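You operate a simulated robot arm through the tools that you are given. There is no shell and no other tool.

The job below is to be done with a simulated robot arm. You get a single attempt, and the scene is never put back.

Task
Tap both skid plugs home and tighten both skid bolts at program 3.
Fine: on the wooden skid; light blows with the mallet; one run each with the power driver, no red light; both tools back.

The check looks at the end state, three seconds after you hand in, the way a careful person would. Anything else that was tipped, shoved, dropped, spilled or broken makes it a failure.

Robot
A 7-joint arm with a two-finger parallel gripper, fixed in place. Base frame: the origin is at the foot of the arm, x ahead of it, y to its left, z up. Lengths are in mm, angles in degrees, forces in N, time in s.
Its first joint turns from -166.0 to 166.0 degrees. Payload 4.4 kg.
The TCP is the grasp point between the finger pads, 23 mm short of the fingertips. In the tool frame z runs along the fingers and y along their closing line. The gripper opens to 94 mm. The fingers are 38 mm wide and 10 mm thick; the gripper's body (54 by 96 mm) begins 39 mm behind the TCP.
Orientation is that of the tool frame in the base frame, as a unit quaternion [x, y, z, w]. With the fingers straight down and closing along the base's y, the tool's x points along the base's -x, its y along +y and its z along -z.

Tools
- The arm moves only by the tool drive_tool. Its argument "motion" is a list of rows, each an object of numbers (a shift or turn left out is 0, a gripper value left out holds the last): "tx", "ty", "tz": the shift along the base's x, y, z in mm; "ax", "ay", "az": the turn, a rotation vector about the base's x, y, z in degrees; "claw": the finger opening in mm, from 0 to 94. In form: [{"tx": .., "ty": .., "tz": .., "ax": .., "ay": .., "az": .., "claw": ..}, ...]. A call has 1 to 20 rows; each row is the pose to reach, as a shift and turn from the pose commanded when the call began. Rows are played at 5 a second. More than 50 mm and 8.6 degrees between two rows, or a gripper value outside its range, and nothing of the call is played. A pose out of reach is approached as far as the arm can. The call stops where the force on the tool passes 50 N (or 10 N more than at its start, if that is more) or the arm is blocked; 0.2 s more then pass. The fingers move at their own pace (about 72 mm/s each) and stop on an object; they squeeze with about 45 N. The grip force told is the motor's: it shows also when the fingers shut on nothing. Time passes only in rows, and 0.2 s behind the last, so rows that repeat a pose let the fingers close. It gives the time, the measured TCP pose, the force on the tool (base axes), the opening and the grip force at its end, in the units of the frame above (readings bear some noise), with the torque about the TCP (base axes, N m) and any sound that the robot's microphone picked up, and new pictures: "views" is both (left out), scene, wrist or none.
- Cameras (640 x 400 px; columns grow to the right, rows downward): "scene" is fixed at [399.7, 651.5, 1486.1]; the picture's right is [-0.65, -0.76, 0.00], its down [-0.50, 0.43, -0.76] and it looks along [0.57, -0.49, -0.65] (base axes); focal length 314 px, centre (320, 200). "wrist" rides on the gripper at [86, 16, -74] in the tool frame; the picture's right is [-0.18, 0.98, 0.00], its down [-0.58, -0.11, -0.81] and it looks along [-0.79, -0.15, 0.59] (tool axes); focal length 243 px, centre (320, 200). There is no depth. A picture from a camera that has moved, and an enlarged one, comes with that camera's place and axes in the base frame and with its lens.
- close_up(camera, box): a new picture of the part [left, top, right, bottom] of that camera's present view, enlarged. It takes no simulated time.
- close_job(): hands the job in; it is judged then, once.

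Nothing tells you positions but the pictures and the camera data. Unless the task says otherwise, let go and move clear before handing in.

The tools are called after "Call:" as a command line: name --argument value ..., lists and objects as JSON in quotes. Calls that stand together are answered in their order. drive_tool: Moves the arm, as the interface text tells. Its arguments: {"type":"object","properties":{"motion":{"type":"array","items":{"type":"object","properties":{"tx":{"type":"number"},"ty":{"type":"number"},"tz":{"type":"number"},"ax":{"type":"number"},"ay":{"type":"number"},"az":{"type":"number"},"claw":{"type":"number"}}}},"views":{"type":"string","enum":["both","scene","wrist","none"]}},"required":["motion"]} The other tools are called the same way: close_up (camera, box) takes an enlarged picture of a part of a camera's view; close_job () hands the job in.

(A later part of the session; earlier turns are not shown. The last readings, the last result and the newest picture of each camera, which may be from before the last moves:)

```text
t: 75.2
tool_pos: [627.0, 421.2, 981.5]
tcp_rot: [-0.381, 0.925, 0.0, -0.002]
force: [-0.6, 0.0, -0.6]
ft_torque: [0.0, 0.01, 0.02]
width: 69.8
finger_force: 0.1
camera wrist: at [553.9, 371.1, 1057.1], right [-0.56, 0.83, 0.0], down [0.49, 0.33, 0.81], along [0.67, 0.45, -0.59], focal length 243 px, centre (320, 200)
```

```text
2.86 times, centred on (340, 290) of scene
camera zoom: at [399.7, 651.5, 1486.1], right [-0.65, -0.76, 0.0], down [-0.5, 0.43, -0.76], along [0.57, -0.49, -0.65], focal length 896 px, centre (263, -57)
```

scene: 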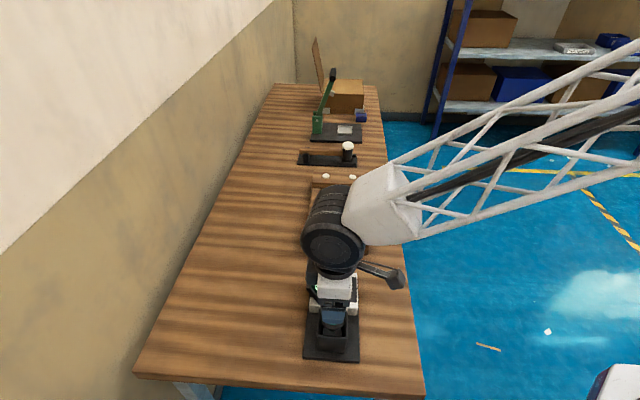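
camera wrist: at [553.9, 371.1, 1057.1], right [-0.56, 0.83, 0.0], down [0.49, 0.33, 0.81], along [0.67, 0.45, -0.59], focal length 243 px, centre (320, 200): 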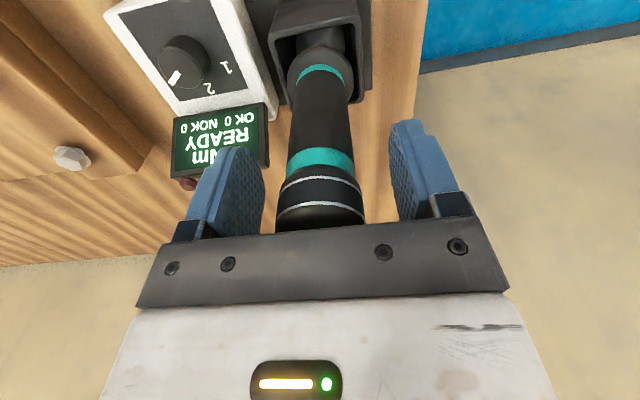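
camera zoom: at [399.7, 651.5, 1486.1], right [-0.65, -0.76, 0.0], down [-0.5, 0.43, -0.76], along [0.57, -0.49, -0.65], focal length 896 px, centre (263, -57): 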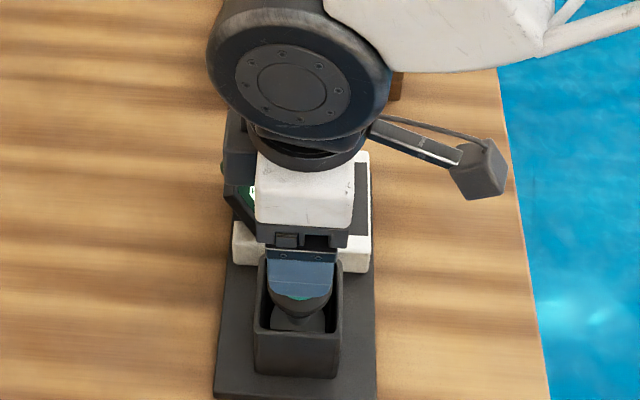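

The driver is centred between the fingers. Closing the grip.

Call:
drive_tool --motion '[{"claw": 50}, {"claw": 30}, {"claw": 10}, {"claw": 10}, {"claw": 10}]'

Call:
close_up --camera "wrist" --box '[200, 40, 440, 240]'

```text
t: 76.4
tool_pos: [626.3, 421.6, 983.6]
tcp_rot: [-0.381, 0.925, -0.001, 0.0]
force: [-1.4, 1.3, -0.2]
ft_torque: [0.18, 0.11, 0.01]
width: 36.4
finger_force: 45.6
camera wrist: at [553.9, 371.1, 1057.3], right [-0.56, 0.83, 0.0], down [0.49, 0.33, 0.81], along [0.67, 0.45, -0.59], focal length 243 px, centre (320, 200)
```

scene: 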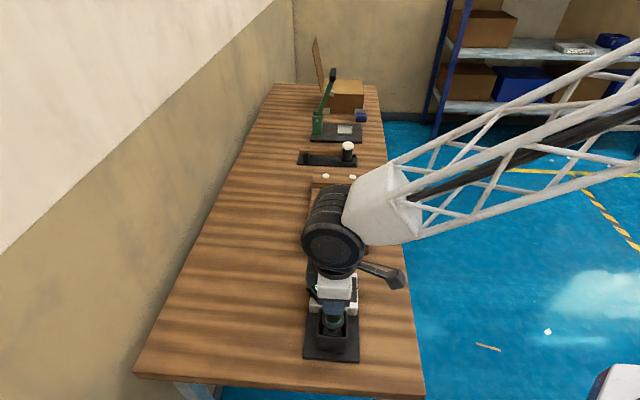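
wrist: 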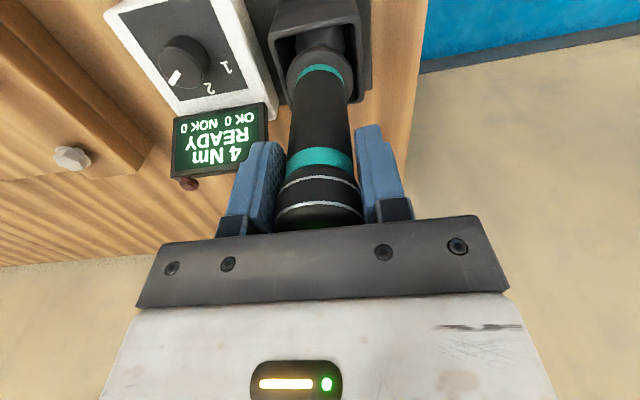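

```text
2.00 times, centred on (320, 140) of wrist
camera zoom: at [553.9, 371.1, 1057.3], right [-0.56, 0.83, 0.0], down [0.49, 0.33, 0.81], along [0.67, 0.45, -0.59], focal length 485 px, centre (320, 320)
```

zoom: 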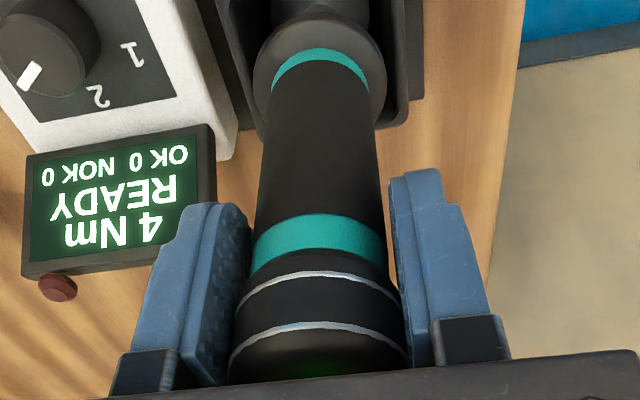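

Firm grip on the driver (36.4 mm). Lifting it straight up out of the holder.

Call:
drive_tool --motion '[{"tz": 4}, {"tz": 12}, {"tz": 25}, {"tz": 45}, {"tz": 70}, {"tz": 95}, {"tz": 120}, {"tz": 140}, {"tz": 140}]'

Call:
close_up --camera "wrist" --box '[200, 0, 440, 240]'

Call:
close_up --camera "scene" --box '[280, 220, 400, 360]'

```text
t: 78.4
tool_pos: [626.3, 420.4, 1122.9]
tcp_rot: [-0.381, 0.924, -0.001, -0.001]
force: [0.9, -0.9, -5.2]
ft_torque: [-0.02, 0.02, 0.05]
width: 36.2
finger_force: 44.8
camera wrist: at [553.3, 370.7, 1197.3], right [-0.56, 0.83, 0.0], down [0.49, 0.33, 0.81], along [0.67, 0.45, -0.59], focal length 243 px, centre (320, 200)
```

scene: 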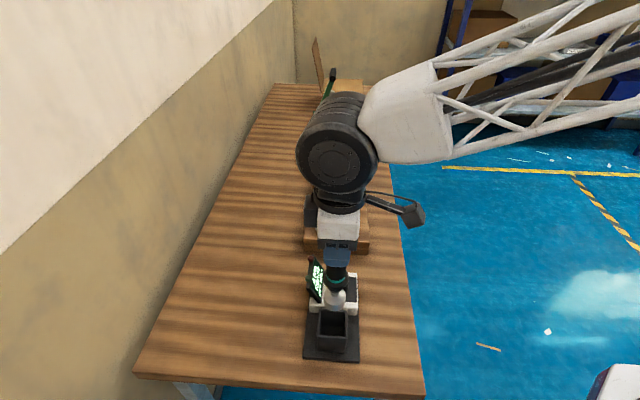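
wrist: 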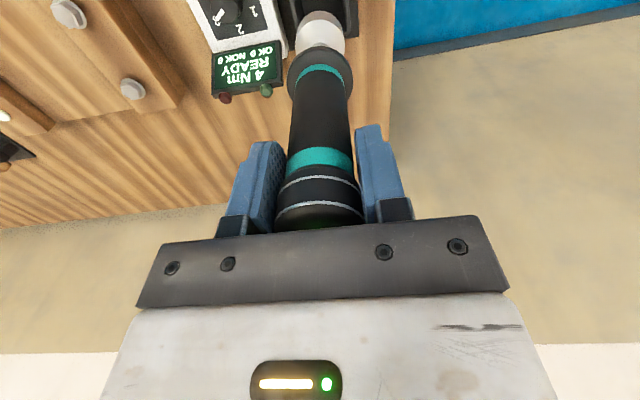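

```text
1.67 times, centred on (320, 120) of wrist
camera zoom: at [553.3, 370.7, 1197.3], right [-0.56, 0.83, 0.0], down [0.49, 0.33, 0.81], along [0.67, 0.45, -0.59], focal length 404 px, centre (320, 333)
```

zoom: 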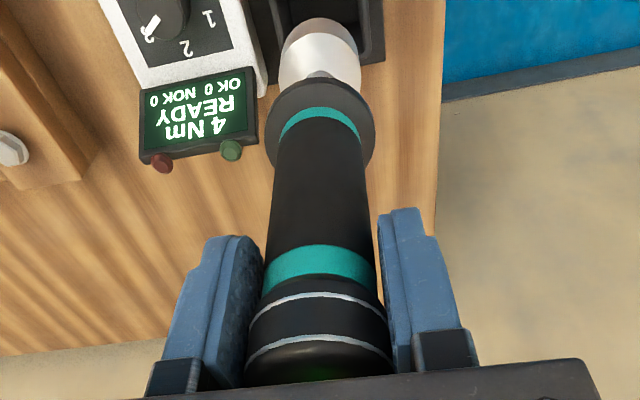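

```text
2.86 times, centred on (340, 290) of scene
camera zoom: at [399.7, 651.5, 1486.1], right [-0.65, -0.76, 0.0], down [-0.5, 0.43, -0.76], along [0.57, -0.49, -0.65], focal length 896 px, centre (263, -57)
```

zoom: 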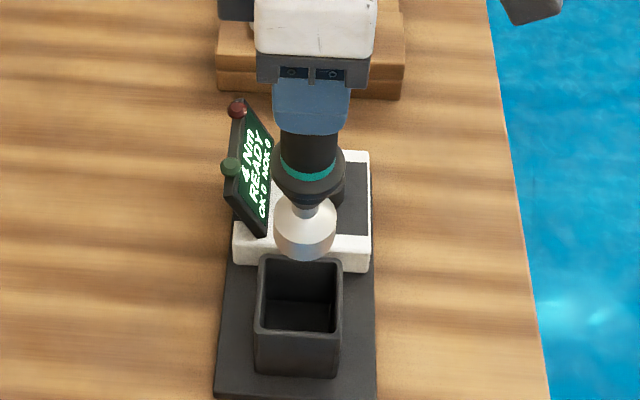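

The driver has a wide silver socket at the end (bottom ≈167 mm below the TCP). I'll carry it near the bolts at safe height, offset sideways so the wrist camera can see both bolts past the driver.

Call:
drive_tool --motion '[{"tx": 10, "ty": -20, "tz": 10}, {"tx": 30, "ty": -55, "tz": 10}, {"tx": 50, "ty": -91, "tz": 10}, {"tx": 70, "ty": -127, "tz": 5}, {"tx": 88, "ty": -160, "tz": 0}, {"tx": 103.1, "ty": -187.2, "tz": 0}, {"tx": 103.1, "ty": -187.2, "tz": 0}]'

Call:
close_up --camera "wrist" --box '[160, 0, 400, 200]'

Call:
close_up --camera "scene" --box '[300, 190, 400, 290]'

```text
t: 80.0
tool_pos: [727.3, 235.4, 1125.1]
tcp_rot: [-0.381, 0.924, -0.001, 0.0]
force: [-0.6, -0.5, -5.6]
ft_torque: [-0.03, -0.05, 0.0]
width: 36.3
finger_force: 44.8
camera wrist: at [655.3, 185.4, 1199.6], right [-0.56, 0.83, 0.0], down [0.49, 0.33, 0.81], along [0.67, 0.45, -0.59], focal length 243 px, centre (320, 200)
```

scene: 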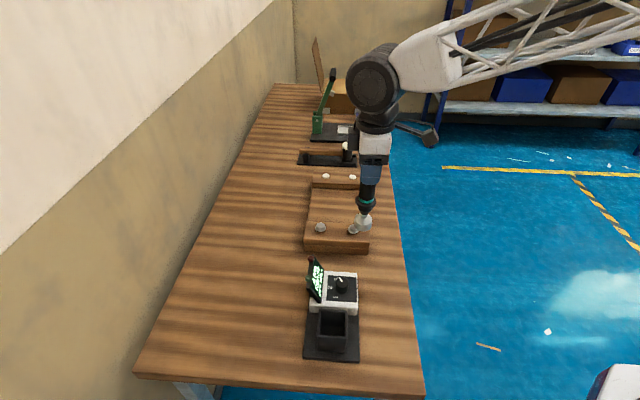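
wrist: 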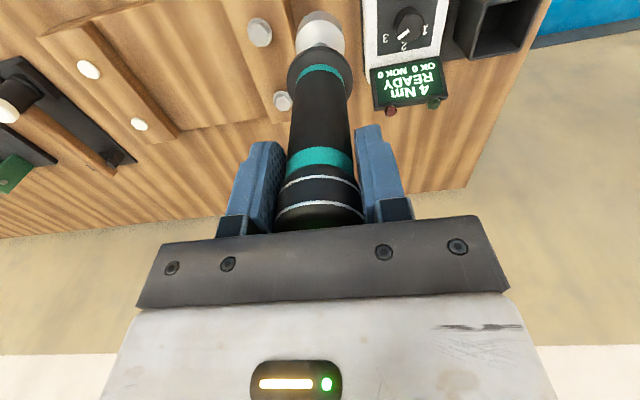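

```text
2.00 times, centred on (280, 100) of wrist
camera zoom: at [655.3, 185.4, 1199.6], right [-0.56, 0.83, 0.0], down [0.49, 0.33, 0.81], along [0.67, 0.45, -0.59], focal length 485 px, centre (400, 400)
```

zoom: 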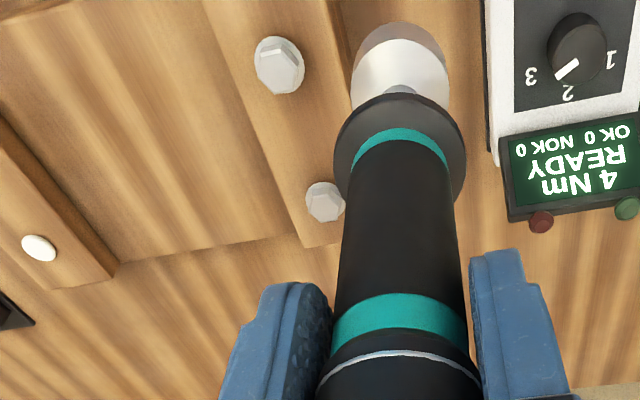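

```text
4.00 times, centred on (350, 240) of scene
camera zoom: at [399.7, 651.5, 1486.1], right [-0.65, -0.76, 0.0], down [-0.5, 0.43, -0.76], along [0.57, -0.49, -0.65], focal length 1254 px, centre (200, 40)
```

zoom: 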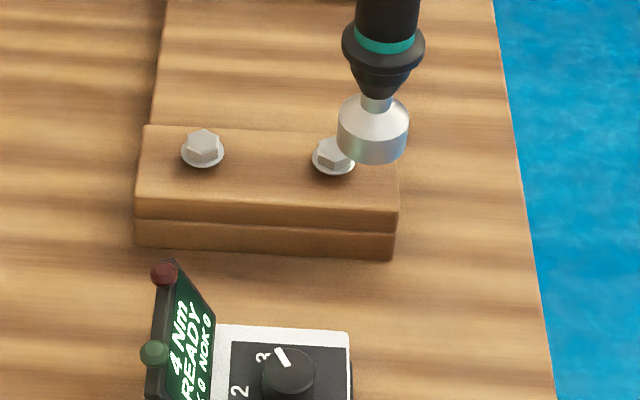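

Bolts measure at about A (852.5,255) and B (790,193.5), hex tops z≈875. I'll bring the socket above bolt B with ~40 mm clearance and check alignment.

Call:
drive_tool --motion '[{"tx": 22, "ty": -13}, {"tx": 44, "ty": -26}, {"tx": 65.5, "ty": -39}, {"tx": 65.5, "ty": -39, "tz": -20}, {"tx": 65.5, "ty": -39, "tz": -38}, {"tx": 65.5, "ty": -39, "tz": -38}]'

Call:
close_up --camera "wrist" --box '[200, 0, 440, 200]'

Call:
close_up --camera "scene" --box '[310, 190, 390, 260]'

```text
t: 81.4
tool_pos: [793.7, 196.1, 1084.2]
tcp_rot: [-0.381, 0.925, -0.001, -0.001]
force: [0.3, 0.3, -4.5]
ft_torque: [-0.02, 0.02, 0.0]
width: 36.1
finger_force: 45.0
camera wrist: at [721.5, 145.6, 1158.6], right [-0.56, 0.83, 0.0], down [0.49, 0.33, 0.81], along [0.67, 0.45, -0.59], focal length 243 px, centre (320, 200)
```

scene: 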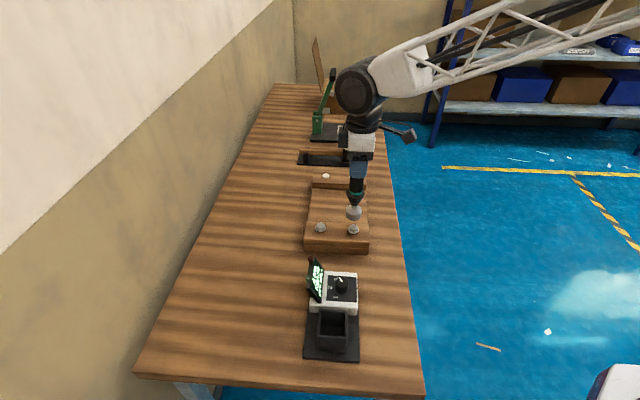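
wrist: 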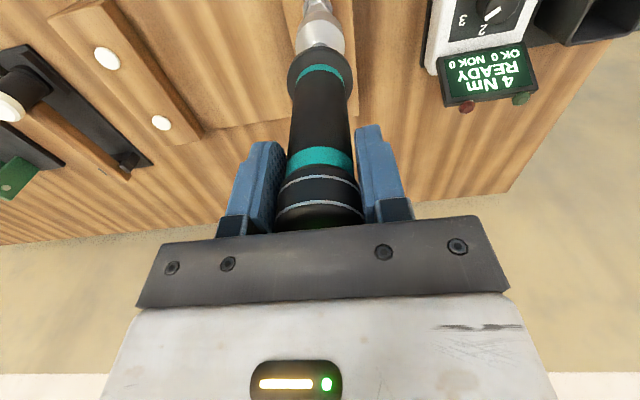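

```text
2.00 times, centred on (320, 100) of wrist
camera zoom: at [721.5, 145.6, 1158.6], right [-0.56, 0.83, 0.0], down [0.49, 0.33, 0.81], along [0.67, 0.45, -0.59], focal length 485 px, centre (320, 400)
```

zoom: 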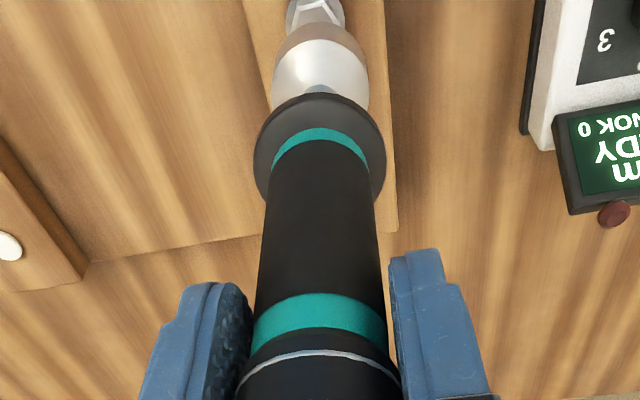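

```text
5.71 times, centred on (350, 225) of scene
camera zoom: at [399.7, 651.5, 1486.1], right [-0.65, -0.76, 0.0], down [-0.5, 0.43, -0.76], along [0.57, -0.49, -0.65], focal length 1792 px, centre (149, 57)
```

zoom: 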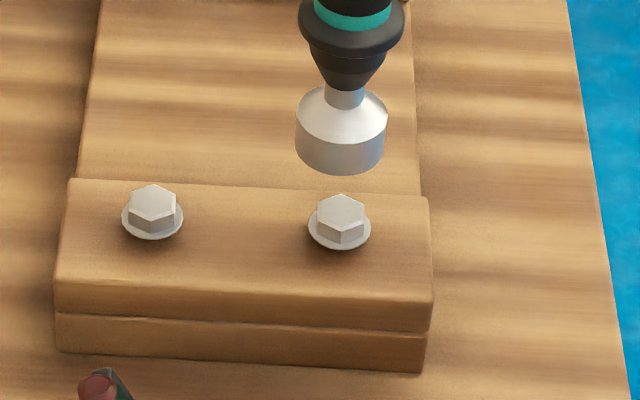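

Very close. Wrist view says ~1.7 mm sideways, scene view ~3 mm along the beam. I'll trim and lower to just above the bolt head.

Call:
drive_tool --motion '[{"tx": -1.1, "ty": -3.3}, {"tx": -1.1, "ty": -3.3, "tz": -12}, {"tx": -1.1, "ty": -3.3, "tz": -24}, {"tx": -1.1, "ty": -3.3, "tz": -32}, {"tx": -1.1, "ty": -3.3, "tz": -32}]'

Call:
close_up --camera "wrist" --box '[200, 0, 440, 200]'

Call:
close_up --camera "scene" --box '[320, 195, 380, 245]'

```text
t: 82.6
tool_pos: [795.0, 191.4, 1053.9]
tcp_rot: [-0.38, 0.925, 0.0, -0.001]
force: [-0.6, 1.4, -4.7]
ft_torque: [-0.01, 0.0, -0.03]
width: 36.5
finger_force: 45.3
camera wrist: at [722.1, 142.3, 1128.2], right [-0.56, 0.83, 0.0], down [0.49, 0.33, 0.81], along [0.67, 0.45, -0.59], focal length 243 px, centre (320, 200)
```

scene: 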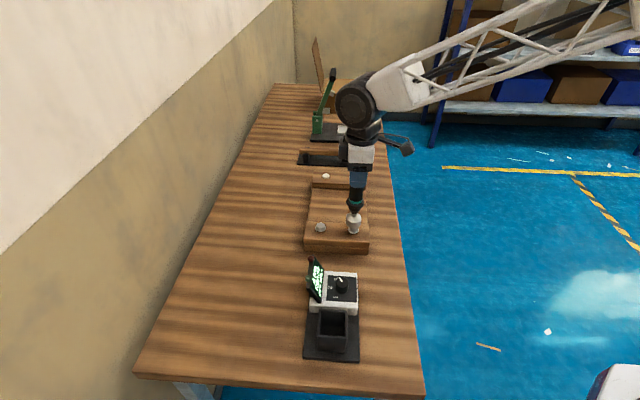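
wrist: 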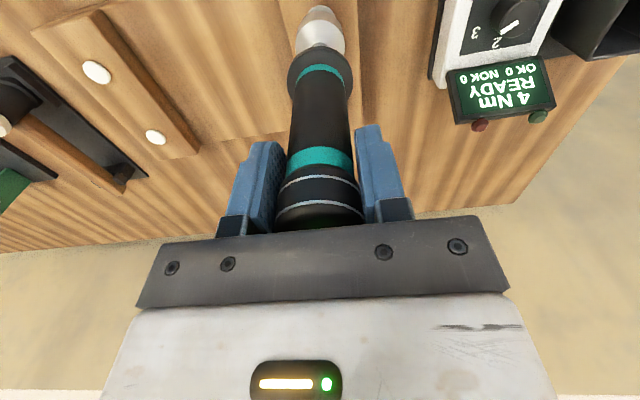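

```text
2.00 times, centred on (320, 100) of wrist
camera zoom: at [722.1, 142.3, 1128.2], right [-0.56, 0.83, 0.0], down [0.49, 0.33, 0.81], along [0.67, 0.45, -0.59], focal length 485 px, centre (320, 400)
```

zoom: 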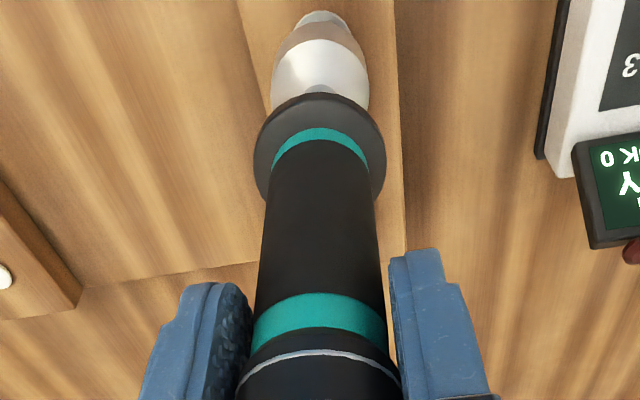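

```text
8.00 times, centred on (350, 220) of scene
camera zoom: at [399.7, 651.5, 1486.1], right [-0.65, -0.76, 0.0], down [-0.5, 0.43, -0.76], along [0.57, -0.49, -0.65], focal length 2509 px, centre (80, 40)
```

zoom: 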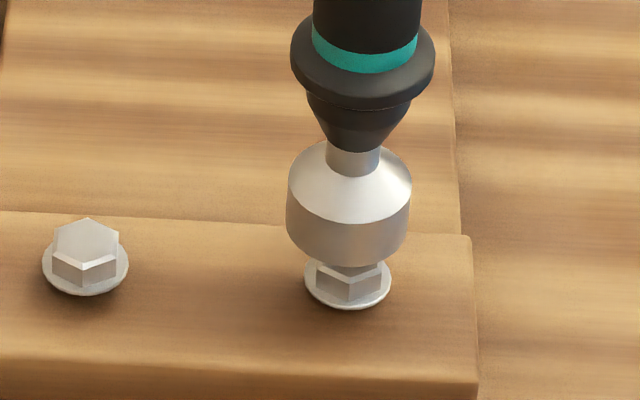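

Alignment is within about a millimetre. Lowering gently onto the bolt head, watching the force.

Call:
drive_tool --motion '[{"tx": -0.4, "ty": -0.4, "tz": -4}, {"tx": -0.4, "ty": -0.4, "tz": -7}, {"tx": -0.4, "ty": -0.4, "tz": -9}, {"tx": -0.4, "ty": -0.4, "tz": -10}]' --views "scene"

Call:
close_up --camera "scene" --box '[320, 195, 380, 245]'

Call:
close_up --camera "wrist" --box '[200, 0, 440, 200]'

```text
t: 83.6
tool_pos: [793.2, 192.7, 1043.1]
tcp_rot: [-0.382, 0.924, 0.0, -0.001]
force: [-1.1, 0.4, -5.4]
ft_torque: [0.02, 0.03, -0.01]
width: 36.1
finger_force: 44.9
```

scene: 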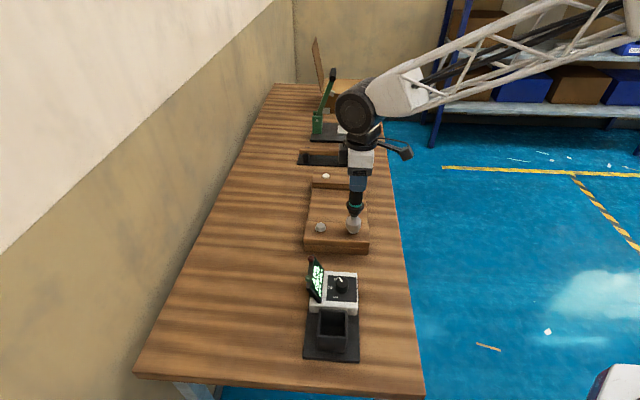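

```text
8.00 times, centred on (350, 220) of scene
camera zoom: at [399.7, 651.5, 1486.1], right [-0.65, -0.76, 0.0], down [-0.5, 0.43, -0.76], along [0.57, -0.49, -0.65], focal length 2509 px, centre (80, 40)
```

zoom: 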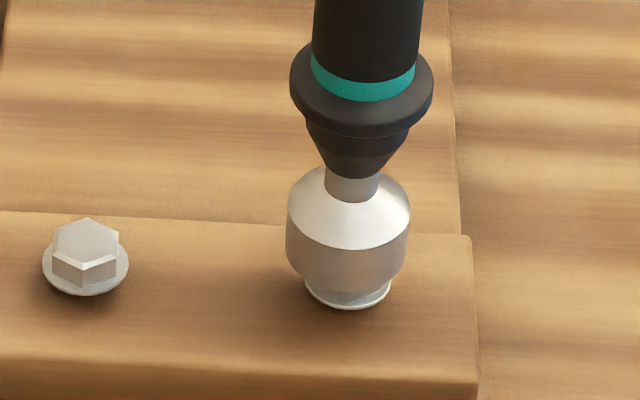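

```text
2.00 times, centred on (320, 100) of wrist
camera zoom: at [721.1, 142.8, 1117.5], right [-0.56, 0.83, 0.0], down [0.49, 0.33, 0.81], along [0.67, 0.45, -0.59], focal length 485 px, centre (320, 400)
```

zoom: 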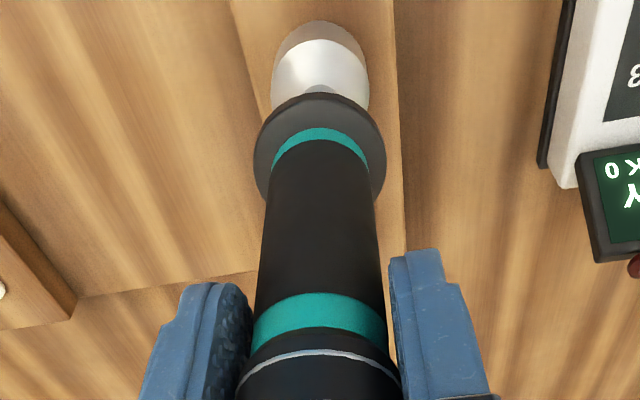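

Call:
drive_tool --motion '[{"tz": -1}, {"tz": -2}, {"tz": -3}, {"tz": -4}]' --views "none"

```text
t: 84.6
tool_pos: [791.9, 191.7, 1038.9]
tcp_rot: [-0.38, 0.925, 0.0, -0.001]
force: [-0.4, 0.5, -4.8]
ft_torque: [0.0, 0.01, 0.02]
width: 36.2
finger_force: 44.9
```

Call:
drive_tool --motion '[{"tz": -1}, {"tz": -2}, {"tz": -3}, {"tz": -4}]' --views "scene"

Call:
close_up --camera "scene" --box '[320, 195, 380, 245]'

```text
t: 85.6
tool_pos: [792.7, 191.8, 1035.2]
tcp_rot: [-0.381, 0.925, -0.001, -0.001]
force: [0.1, 0.7, -5.2]
ft_torque: [-0.02, 0.0, 0.0]
width: 36.5
finger_force: 45.5
```

scene: 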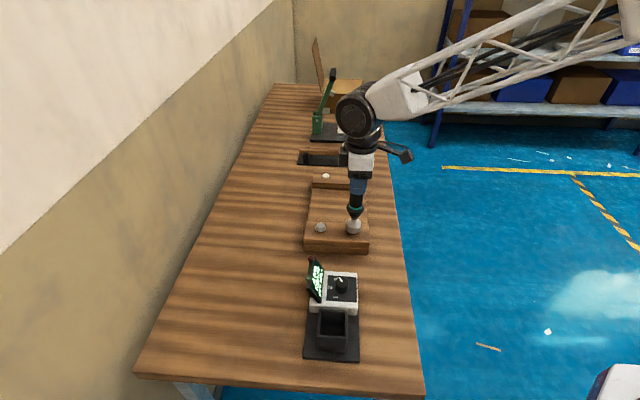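

```text
8.00 times, centred on (350, 220) of scene
camera zoom: at [399.7, 651.5, 1486.1], right [-0.65, -0.76, 0.0], down [-0.5, 0.43, -0.76], along [0.57, -0.49, -0.65], focal length 2509 px, centre (80, 40)
```

zoom: 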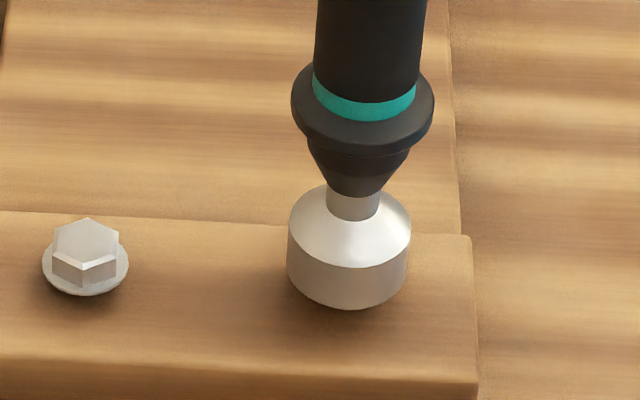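

The socket has slipped over the hex without contact. Continuing down gently until it seats.

Call:
drive_tool --motion '[{"tz": -1}, {"tz": -2}, {"tz": -3}, {"tz": -3}]' --views "none"

```text
t: 86.6
tool_pos: [792.2, 191.1, 1032.3]
tcp_rot: [-0.381, 0.925, -0.001, 0.0]
force: [-0.9, 0.4, -5.2]
ft_torque: [-0.01, -0.04, 0.0]
width: 36.1
finger_force: 45.5
```

Call:
drive_tool --motion '[{"tz": -1}, {"tz": -2}, {"tz": -3}, {"tz": -3}]' --views "scene"

Call:
close_up --camera "scene" --box '[300, 195, 380, 285]'

```text
t: 87.6
tool_pos: [792.9, 191.4, 1028.3]
tcp_rot: [-0.381, 0.925, -0.001, -0.002]
force: [0.2, 0.7, -4.7]
ft_torque: [0.02, 0.03, 0.03]
width: 36.4
finger_force: 45.1
```

scene: 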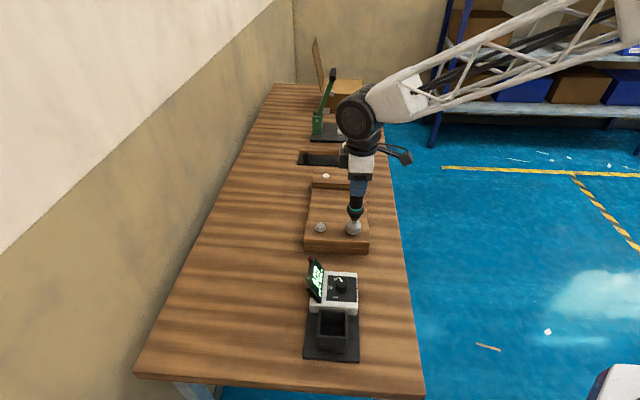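

```text
4.44 times, centred on (340, 240) of scene
camera zoom: at [399.7, 651.5, 1486.1], right [-0.65, -0.76, 0.0], down [-0.5, 0.43, -0.76], along [0.57, -0.49, -0.65], focal length 1394 px, centre (231, 22)
```

zoom: 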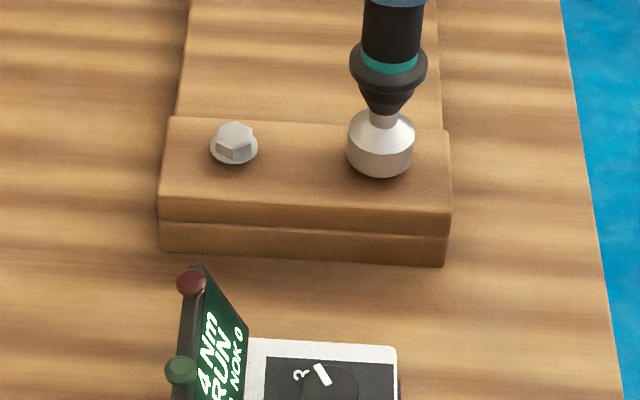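

The display shows RUN – the driver has started. Holding steady on the bolt.

Call:
drive_tool --motion '[{"tz": 0}, {"tz": 0}, {"tz": 0}, {"tz": 0}]' --views "scene"

Call:
close_up --camera "scene" --box '[300, 195, 380, 285]'

```text
t: 88.6
tool_pos: [793.2, 191.0, 1029.2]
tcp_rot: [-0.382, 0.924, -0.001, -0.001]
force: [0.0, -0.5, -5.3]
ft_torque: [-0.01, -0.02, 0.01]
width: 36.6
finger_force: 45.5
```

scene: 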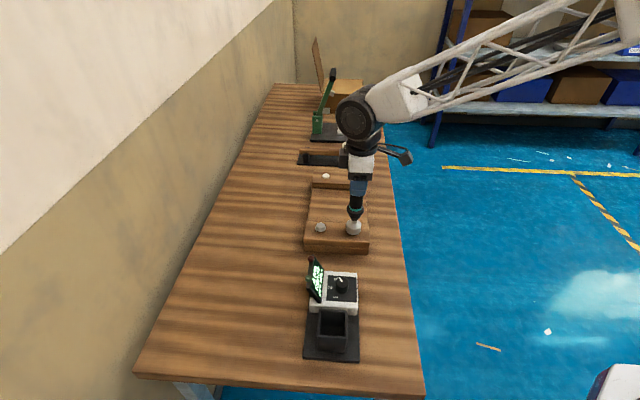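

```text
4.44 times, centred on (340, 240) of scene
camera zoom: at [399.7, 651.5, 1486.1], right [-0.65, -0.76, 0.0], down [-0.5, 0.43, -0.76], along [0.57, -0.49, -0.65], focal length 1394 px, centre (231, 22)
```

zoom: 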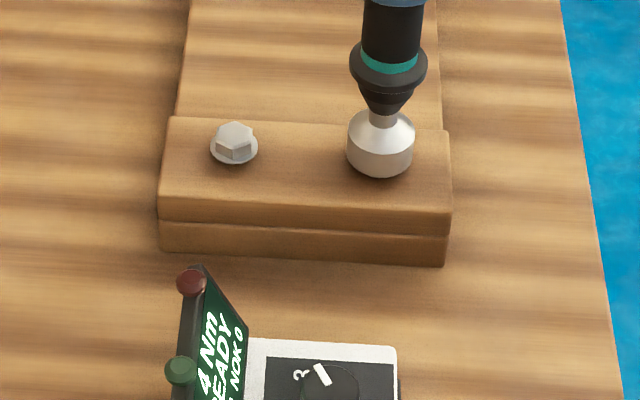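

Call:
close_up --camera "scene" --box '[300, 250, 360, 300]'

Call:
close_up --camera "wrist" --box '[400, 0, 640, 160]'

```text
8.00 times, centred on (330, 275) of scene
camera zoom: at [399.7, 651.5, 1486.1], right [-0.65, -0.76, 0.0], down [-0.5, 0.43, -0.76], along [0.57, -0.49, -0.65], focal length 2509 px, centre (240, -400)
```

zoom: 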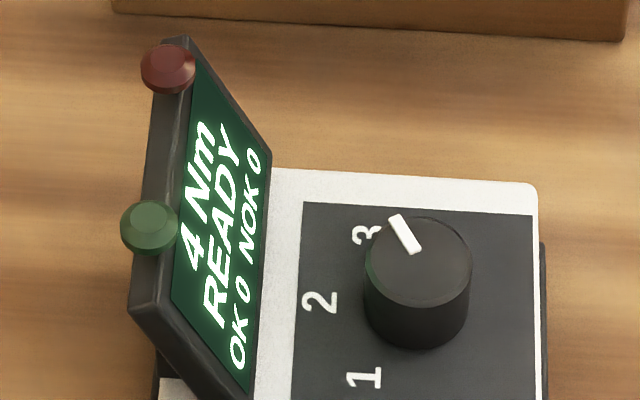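

```text
2.50 times, centred on (520, 80) of wrist
camera zoom: at [720.1, 141.4, 1104.0], right [-0.56, 0.83, 0.0], down [0.49, 0.33, 0.81], along [0.67, 0.45, -0.59], focal length 606 px, centre (-180, 500)
```

zoom: 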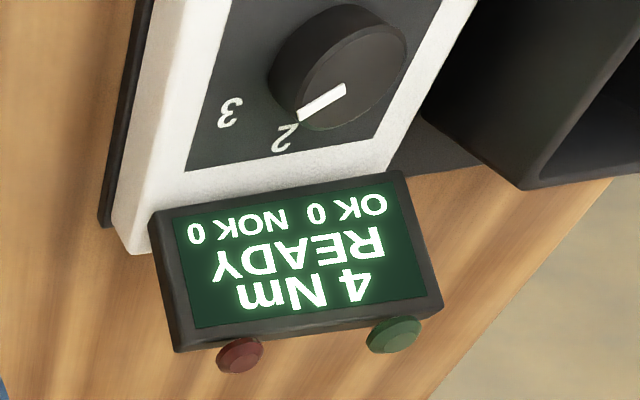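

The run flag dropped again with OK 0 / NOK 0 – the socket was only barely pressed. I'll press down slightly more and hold so the run can complete.

Call:
drive_tool --motion '[{"tz": -1.5}, {"tz": -2.5}, {"tz": -2.5}, {"tz": -2.5}]' --views "scene"

Call:
close_up --camera "scene" --box '[300, 195, 380, 295]'

```text
t: 89.6
tool_pos: [792.5, 191.8, 1027.1]
tcp_rot: [-0.381, 0.925, 0.0, -0.001]
force: [0.9, 0.2, -2.1]
ft_torque: [-0.03, -0.14, 0.01]
width: 36.6
finger_force: 44.9
```

scene: 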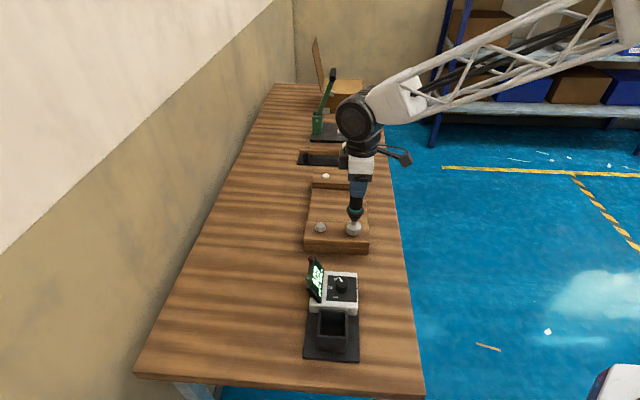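

```text
4.00 times, centred on (340, 245) of scene
camera zoom: at [399.7, 651.5, 1486.1], right [-0.65, -0.76, 0.0], down [-0.5, 0.43, -0.76], along [0.57, -0.49, -0.65], focal length 1254 px, centre (240, 20)
```

zoom: 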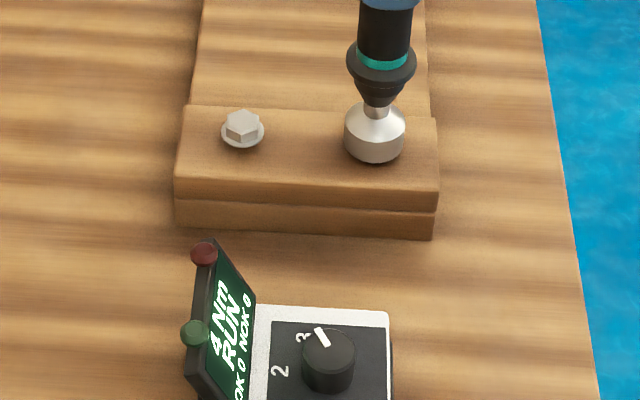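

RUN is on with light contact. I'll keep it pressed with a touch more downward command.

Call:
drive_tool --motion '[{"tz": -1}, {"tz": -1}, {"tz": -1}, {"tz": -1}]' --views "scene"

Call:
close_up --camera "scene" --box '[300, 195, 380, 295]'

```text
t: 90.6
tool_pos: [792.4, 192.3, 1027.0]
tcp_rot: [-0.381, 0.925, 0.0, 0.0]
force: [-0.6, -3.6, 6.3]
ft_torque: [-0.52, 0.07, 0.05]
width: 36.6
finger_force: 44.8
```

scene: 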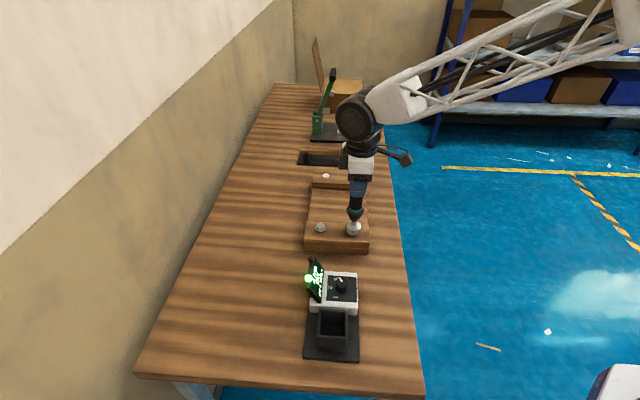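

```text
4.00 times, centred on (340, 245) of scene
camera zoom: at [399.7, 651.5, 1486.1], right [-0.65, -0.76, 0.0], down [-0.5, 0.43, -0.76], along [0.57, -0.49, -0.65], focal length 1254 px, centre (240, 20)
```

zoom: 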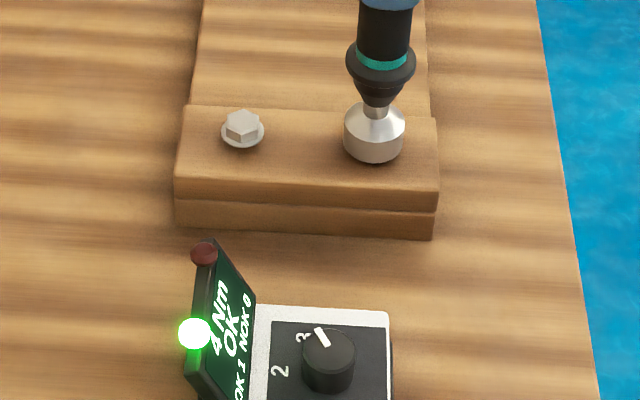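

The green lamp is on: OK 1, NOK 0. Lifting straight off bolt B now.

Call:
drive_tool --motion '[{"tz": 6}, {"tz": 20}, {"tz": 40}, {"tz": 60}, {"tz": 60}]' --views "scene"

Call:
close_up --camera "scene" --box '[300, 195, 380, 295]'

Call:
close_up --camera "wrist" --box '[200, 0, 440, 200]'

```text
t: 91.8
tool_pos: [791.7, 192.2, 1087.5]
tcp_rot: [-0.381, 0.924, 0.0, -0.001]
force: [-0.5, -1.1, -5.6]
ft_torque: [-0.02, -0.01, 0.02]
width: 36.2
finger_force: 45.0
```

scene: 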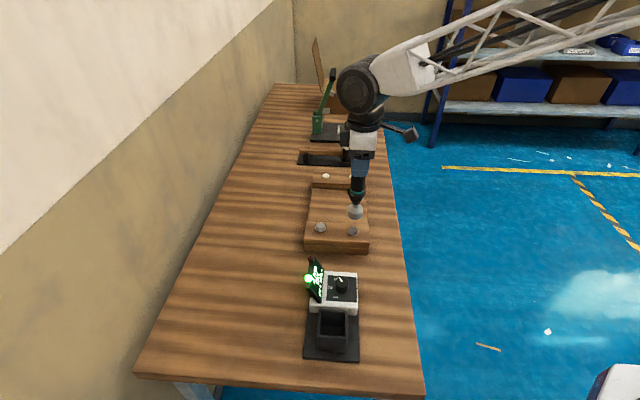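

```text
4.00 times, centred on (340, 245) of scene
camera zoom: at [399.7, 651.5, 1486.1], right [-0.65, -0.76, 0.0], down [-0.5, 0.43, -0.76], along [0.57, -0.49, -0.65], focal length 1254 px, centre (240, 20)
```

zoom: 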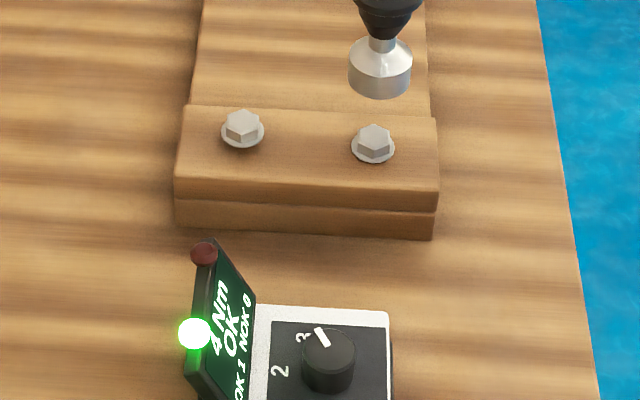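

```text
2.00 times, centred on (320, 100) of wrist
camera zoom: at [720.2, 142.4, 1161.0], right [-0.56, 0.83, 0.0], down [0.49, 0.33, 0.81], along [0.67, 0.45, -0.59], focal length 485 px, centre (320, 400)
```

zoom: 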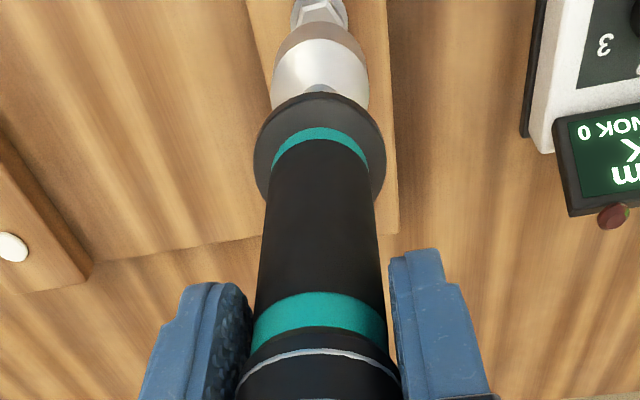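

Bolt B is tight. Now moving along the beam (~90 mm) to bolt A at the same height and checking alignment.

Call:
drive_tool --motion '[{"tx": 20, "ty": 20}, {"tx": 42, "ty": 42}, {"tx": 63.3, "ty": 63.3}, {"tx": 63.3, "ty": 63.3}, {"tx": 63.3, "ty": 63.3}]'

Call:
close_up --camera "scene" --box '[290, 190, 370, 260]'

Call:
close_up --camera "wrist" --box '[200, 0, 440, 200]'

```text
t: 93.0
tool_pos: [856.2, 255.5, 1087.5]
tcp_rot: [-0.383, 0.924, 0.0, -0.001]
force: [-1.0, -0.5, -5.6]
ft_torque: [0.0, 0.01, -0.02]
width: 36.4
finger_force: 44.9
camera wrist: at [783.9, 205.6, 1162.4], right [-0.56, 0.83, 0.0], down [0.49, 0.33, 0.81], along [0.67, 0.45, -0.59], focal length 243 px, centre (320, 200)
```

scene: 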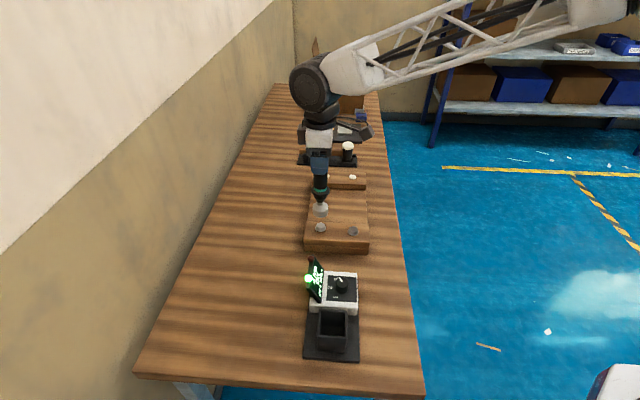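
wrist: 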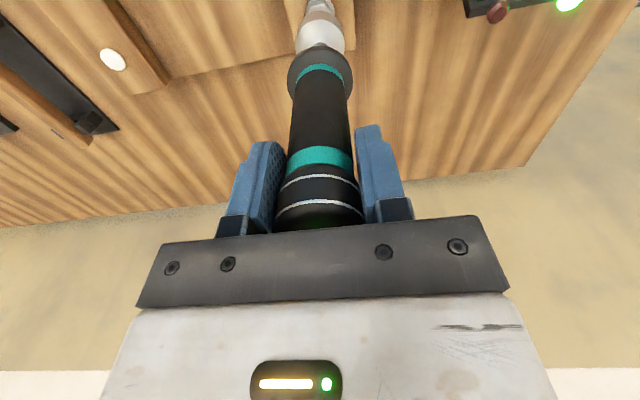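

```text
5.71 times, centred on (330, 225) of scene
camera zoom: at [399.7, 651.5, 1486.1], right [-0.65, -0.76, 0.0], down [-0.5, 0.43, -0.76], along [0.57, -0.49, -0.65], focal length 1792 px, centre (263, 57)
```

zoom: 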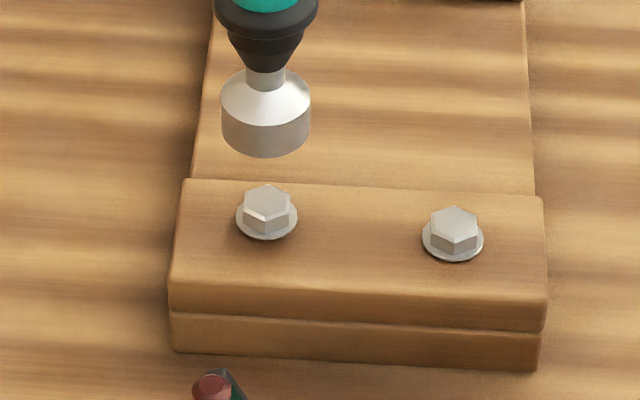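

```text
2.00 times, centred on (320, 100) of wrist
camera zoom: at [783.9, 205.6, 1162.4], right [-0.56, 0.83, 0.0], down [0.49, 0.33, 0.81], along [0.67, 0.45, -0.59], focal length 485 px, centre (320, 400)
```

zoom: 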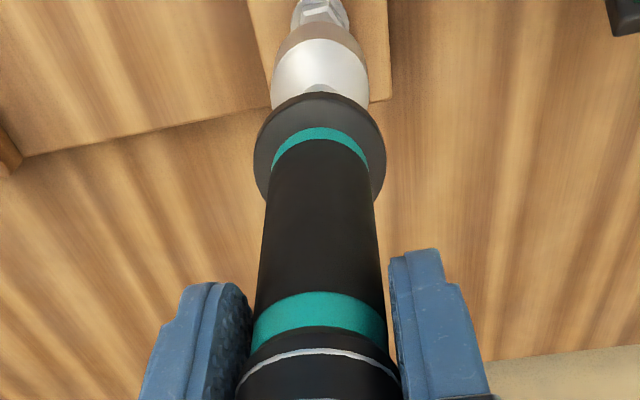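

Alignment at bolt A looks equally good. A small trim and lower to just above the head.

Call:
drive_tool --motion '[{"tx": -0.6, "ty": -0.6, "tz": -12}, {"tx": -0.6, "ty": -0.6, "tz": -24}, {"tx": -0.6, "ty": -0.6, "tz": -33}, {"tx": -0.6, "ty": -0.6, "tz": -33}]'

Call:
close_up --camera "scene" --box '[300, 195, 360, 245]'

Call:
close_up --camera "wrist" --box '[260, 0, 380, 100]'

```text
t: 94.0
tool_pos: [856.1, 251.4, 1052.1]
tcp_rot: [-0.381, 0.925, 0.0, 0.0]
force: [0.4, 0.4, -5.3]
ft_torque: [-0.05, 0.0, -0.03]
width: 36.3
finger_force: 45.0
camera wrist: at [783.7, 202.8, 1127.0], right [-0.56, 0.83, 0.0], down [0.49, 0.33, 0.81], along [0.67, 0.45, -0.59], focal length 243 px, centre (320, 200)
```

scene: 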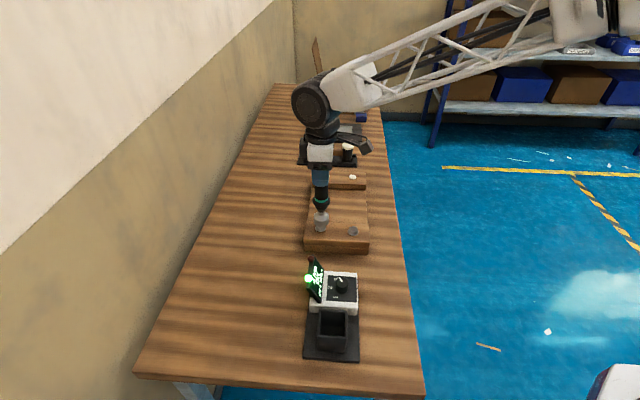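
wrist: 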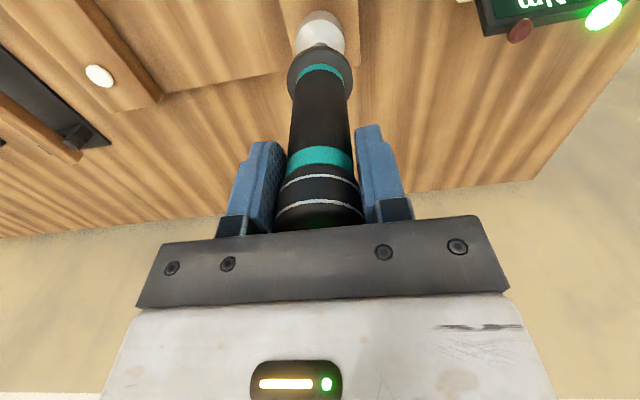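

```text
8.00 times, centred on (330, 220) of scene
camera zoom: at [399.7, 651.5, 1486.1], right [-0.65, -0.76, 0.0], down [-0.5, 0.43, -0.76], along [0.57, -0.49, -0.65], focal length 2509 px, centre (240, 40)
```

zoom: 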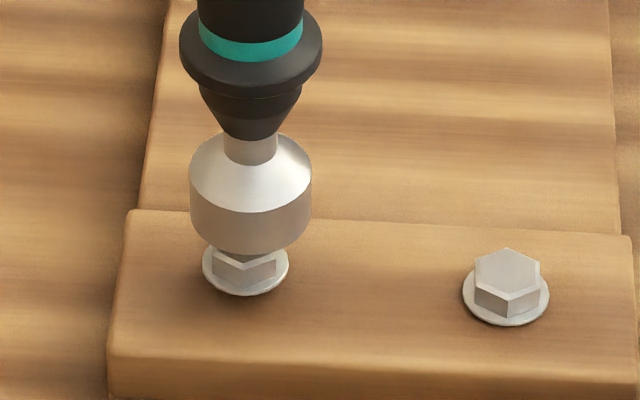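

```text
4.00 times, centred on (320, 50) of wrist
camera zoom: at [783.7, 202.8, 1127.0], right [-0.56, 0.83, 0.0], down [0.49, 0.33, 0.81], along [0.67, 0.45, -0.59], focal length 970 px, centre (320, 800)
```

zoom: 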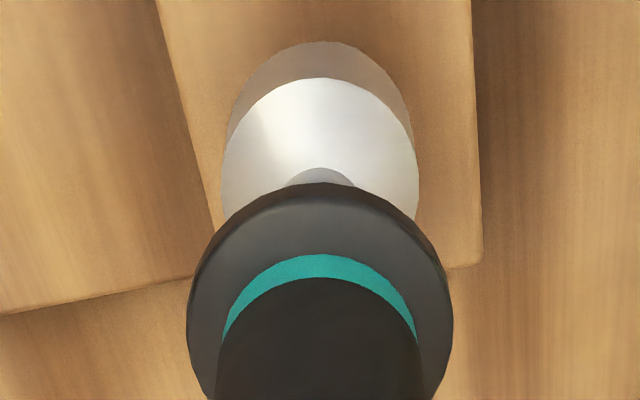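

The socket is ~1.7 mm off along the beam; trimming and lowering until it surrounds the hex, still above the trigger depth.

Call:
drive_tool --motion '[{"tx": 1.2, "ty": 1.2, "tz": -5}, {"tx": 1.2, "ty": 1.2, "tz": -9}, {"tx": 1.2, "ty": 1.2, "tz": -12}, {"tx": 1.2, "ty": 1.2, "tz": -12}]'

Call:
close_up --camera "scene" --box '[300, 195, 360, 245]'

```text
t: 95.0
tool_pos: [856.2, 255.5, 1040.7]
tcp_rot: [-0.381, 0.925, 0.0, -0.001]
force: [-0.9, 0.8, -4.8]
ft_torque: [0.05, 0.01, 0.0]
width: 36.4
finger_force: 45.3
camera wrist: at [784.2, 205.2, 1115.0], right [-0.56, 0.83, 0.0], down [0.49, 0.33, 0.81], along [0.67, 0.45, -0.59], focal length 243 px, centre (320, 200)
```

scene: 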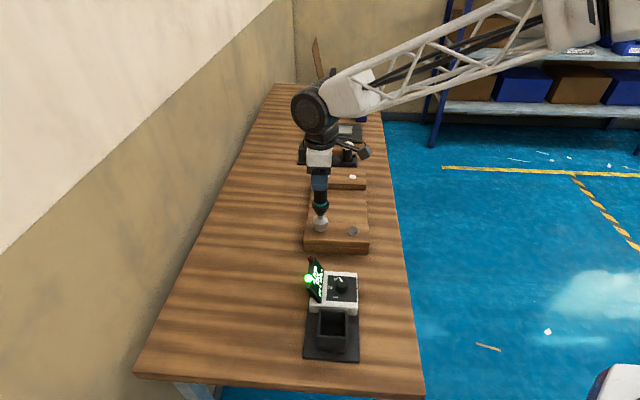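
wrist: 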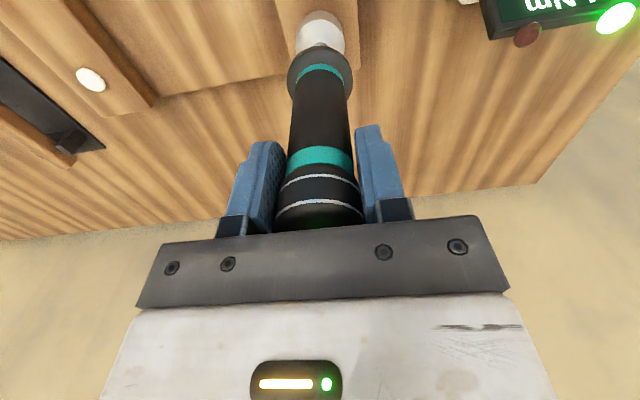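

```text
8.00 times, centred on (330, 220) of scene
camera zoom: at [399.7, 651.5, 1486.1], right [-0.65, -0.76, 0.0], down [-0.5, 0.43, -0.76], along [0.57, -0.49, -0.65], focal length 2509 px, centre (240, 40)
```

zoom: 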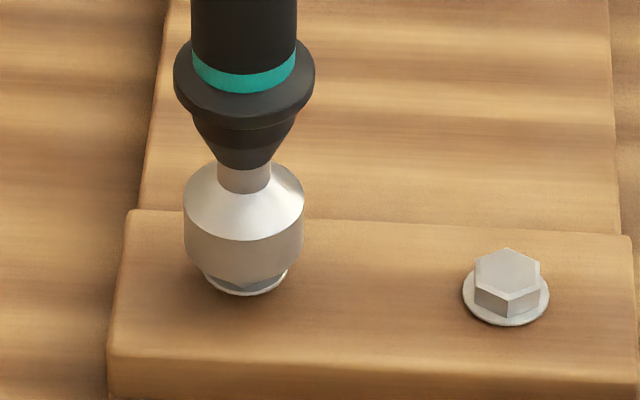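

Centred within a millimetre. Now one continuous press onto the bolt and hold for the run.

Call:
drive_tool --motion '[{"tz": -4}, {"tz": -8}, {"tz": -11}, {"tz": -13.5}, {"tz": -15.5}, {"tz": -15.8}, {"tz": -15.8}, {"tz": -15.8}]' --views "scene"

Call:
close_up --camera "scene" --box '[290, 195, 370, 295]'

```text
t: 96.8
tool_pos: [855.0, 254.1, 1025.5]
tcp_rot: [-0.381, 0.925, -0.001, 0.0]
force: [4.2, -1.7, 29.2]
ft_torque: [-0.28, -0.34, -0.01]
width: 36.7
finger_force: 44.9
```

scene: 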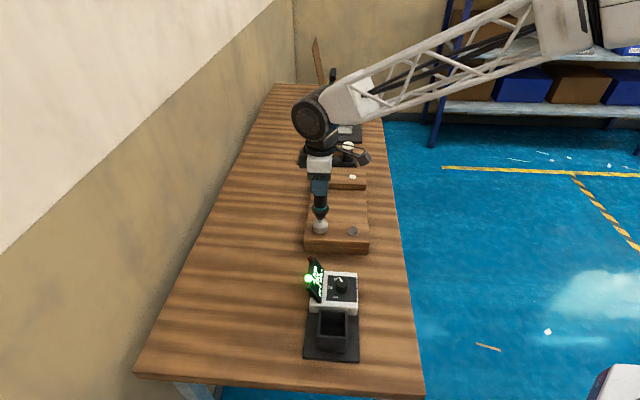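

```text
4.00 times, centred on (330, 245) of scene
camera zoom: at [399.7, 651.5, 1486.1], right [-0.65, -0.76, 0.0], down [-0.5, 0.43, -0.76], along [0.57, -0.49, -0.65], focal length 1254 px, centre (280, 20)
```

zoom: 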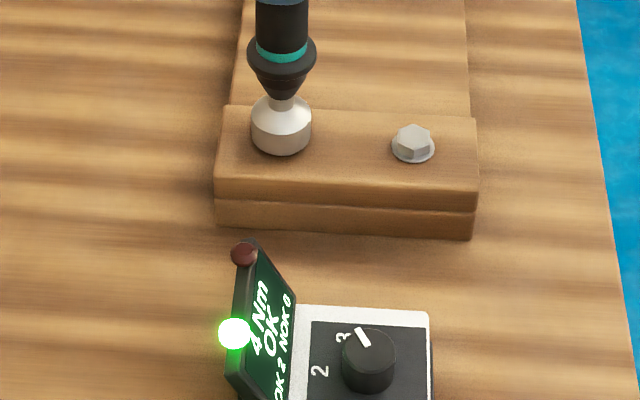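

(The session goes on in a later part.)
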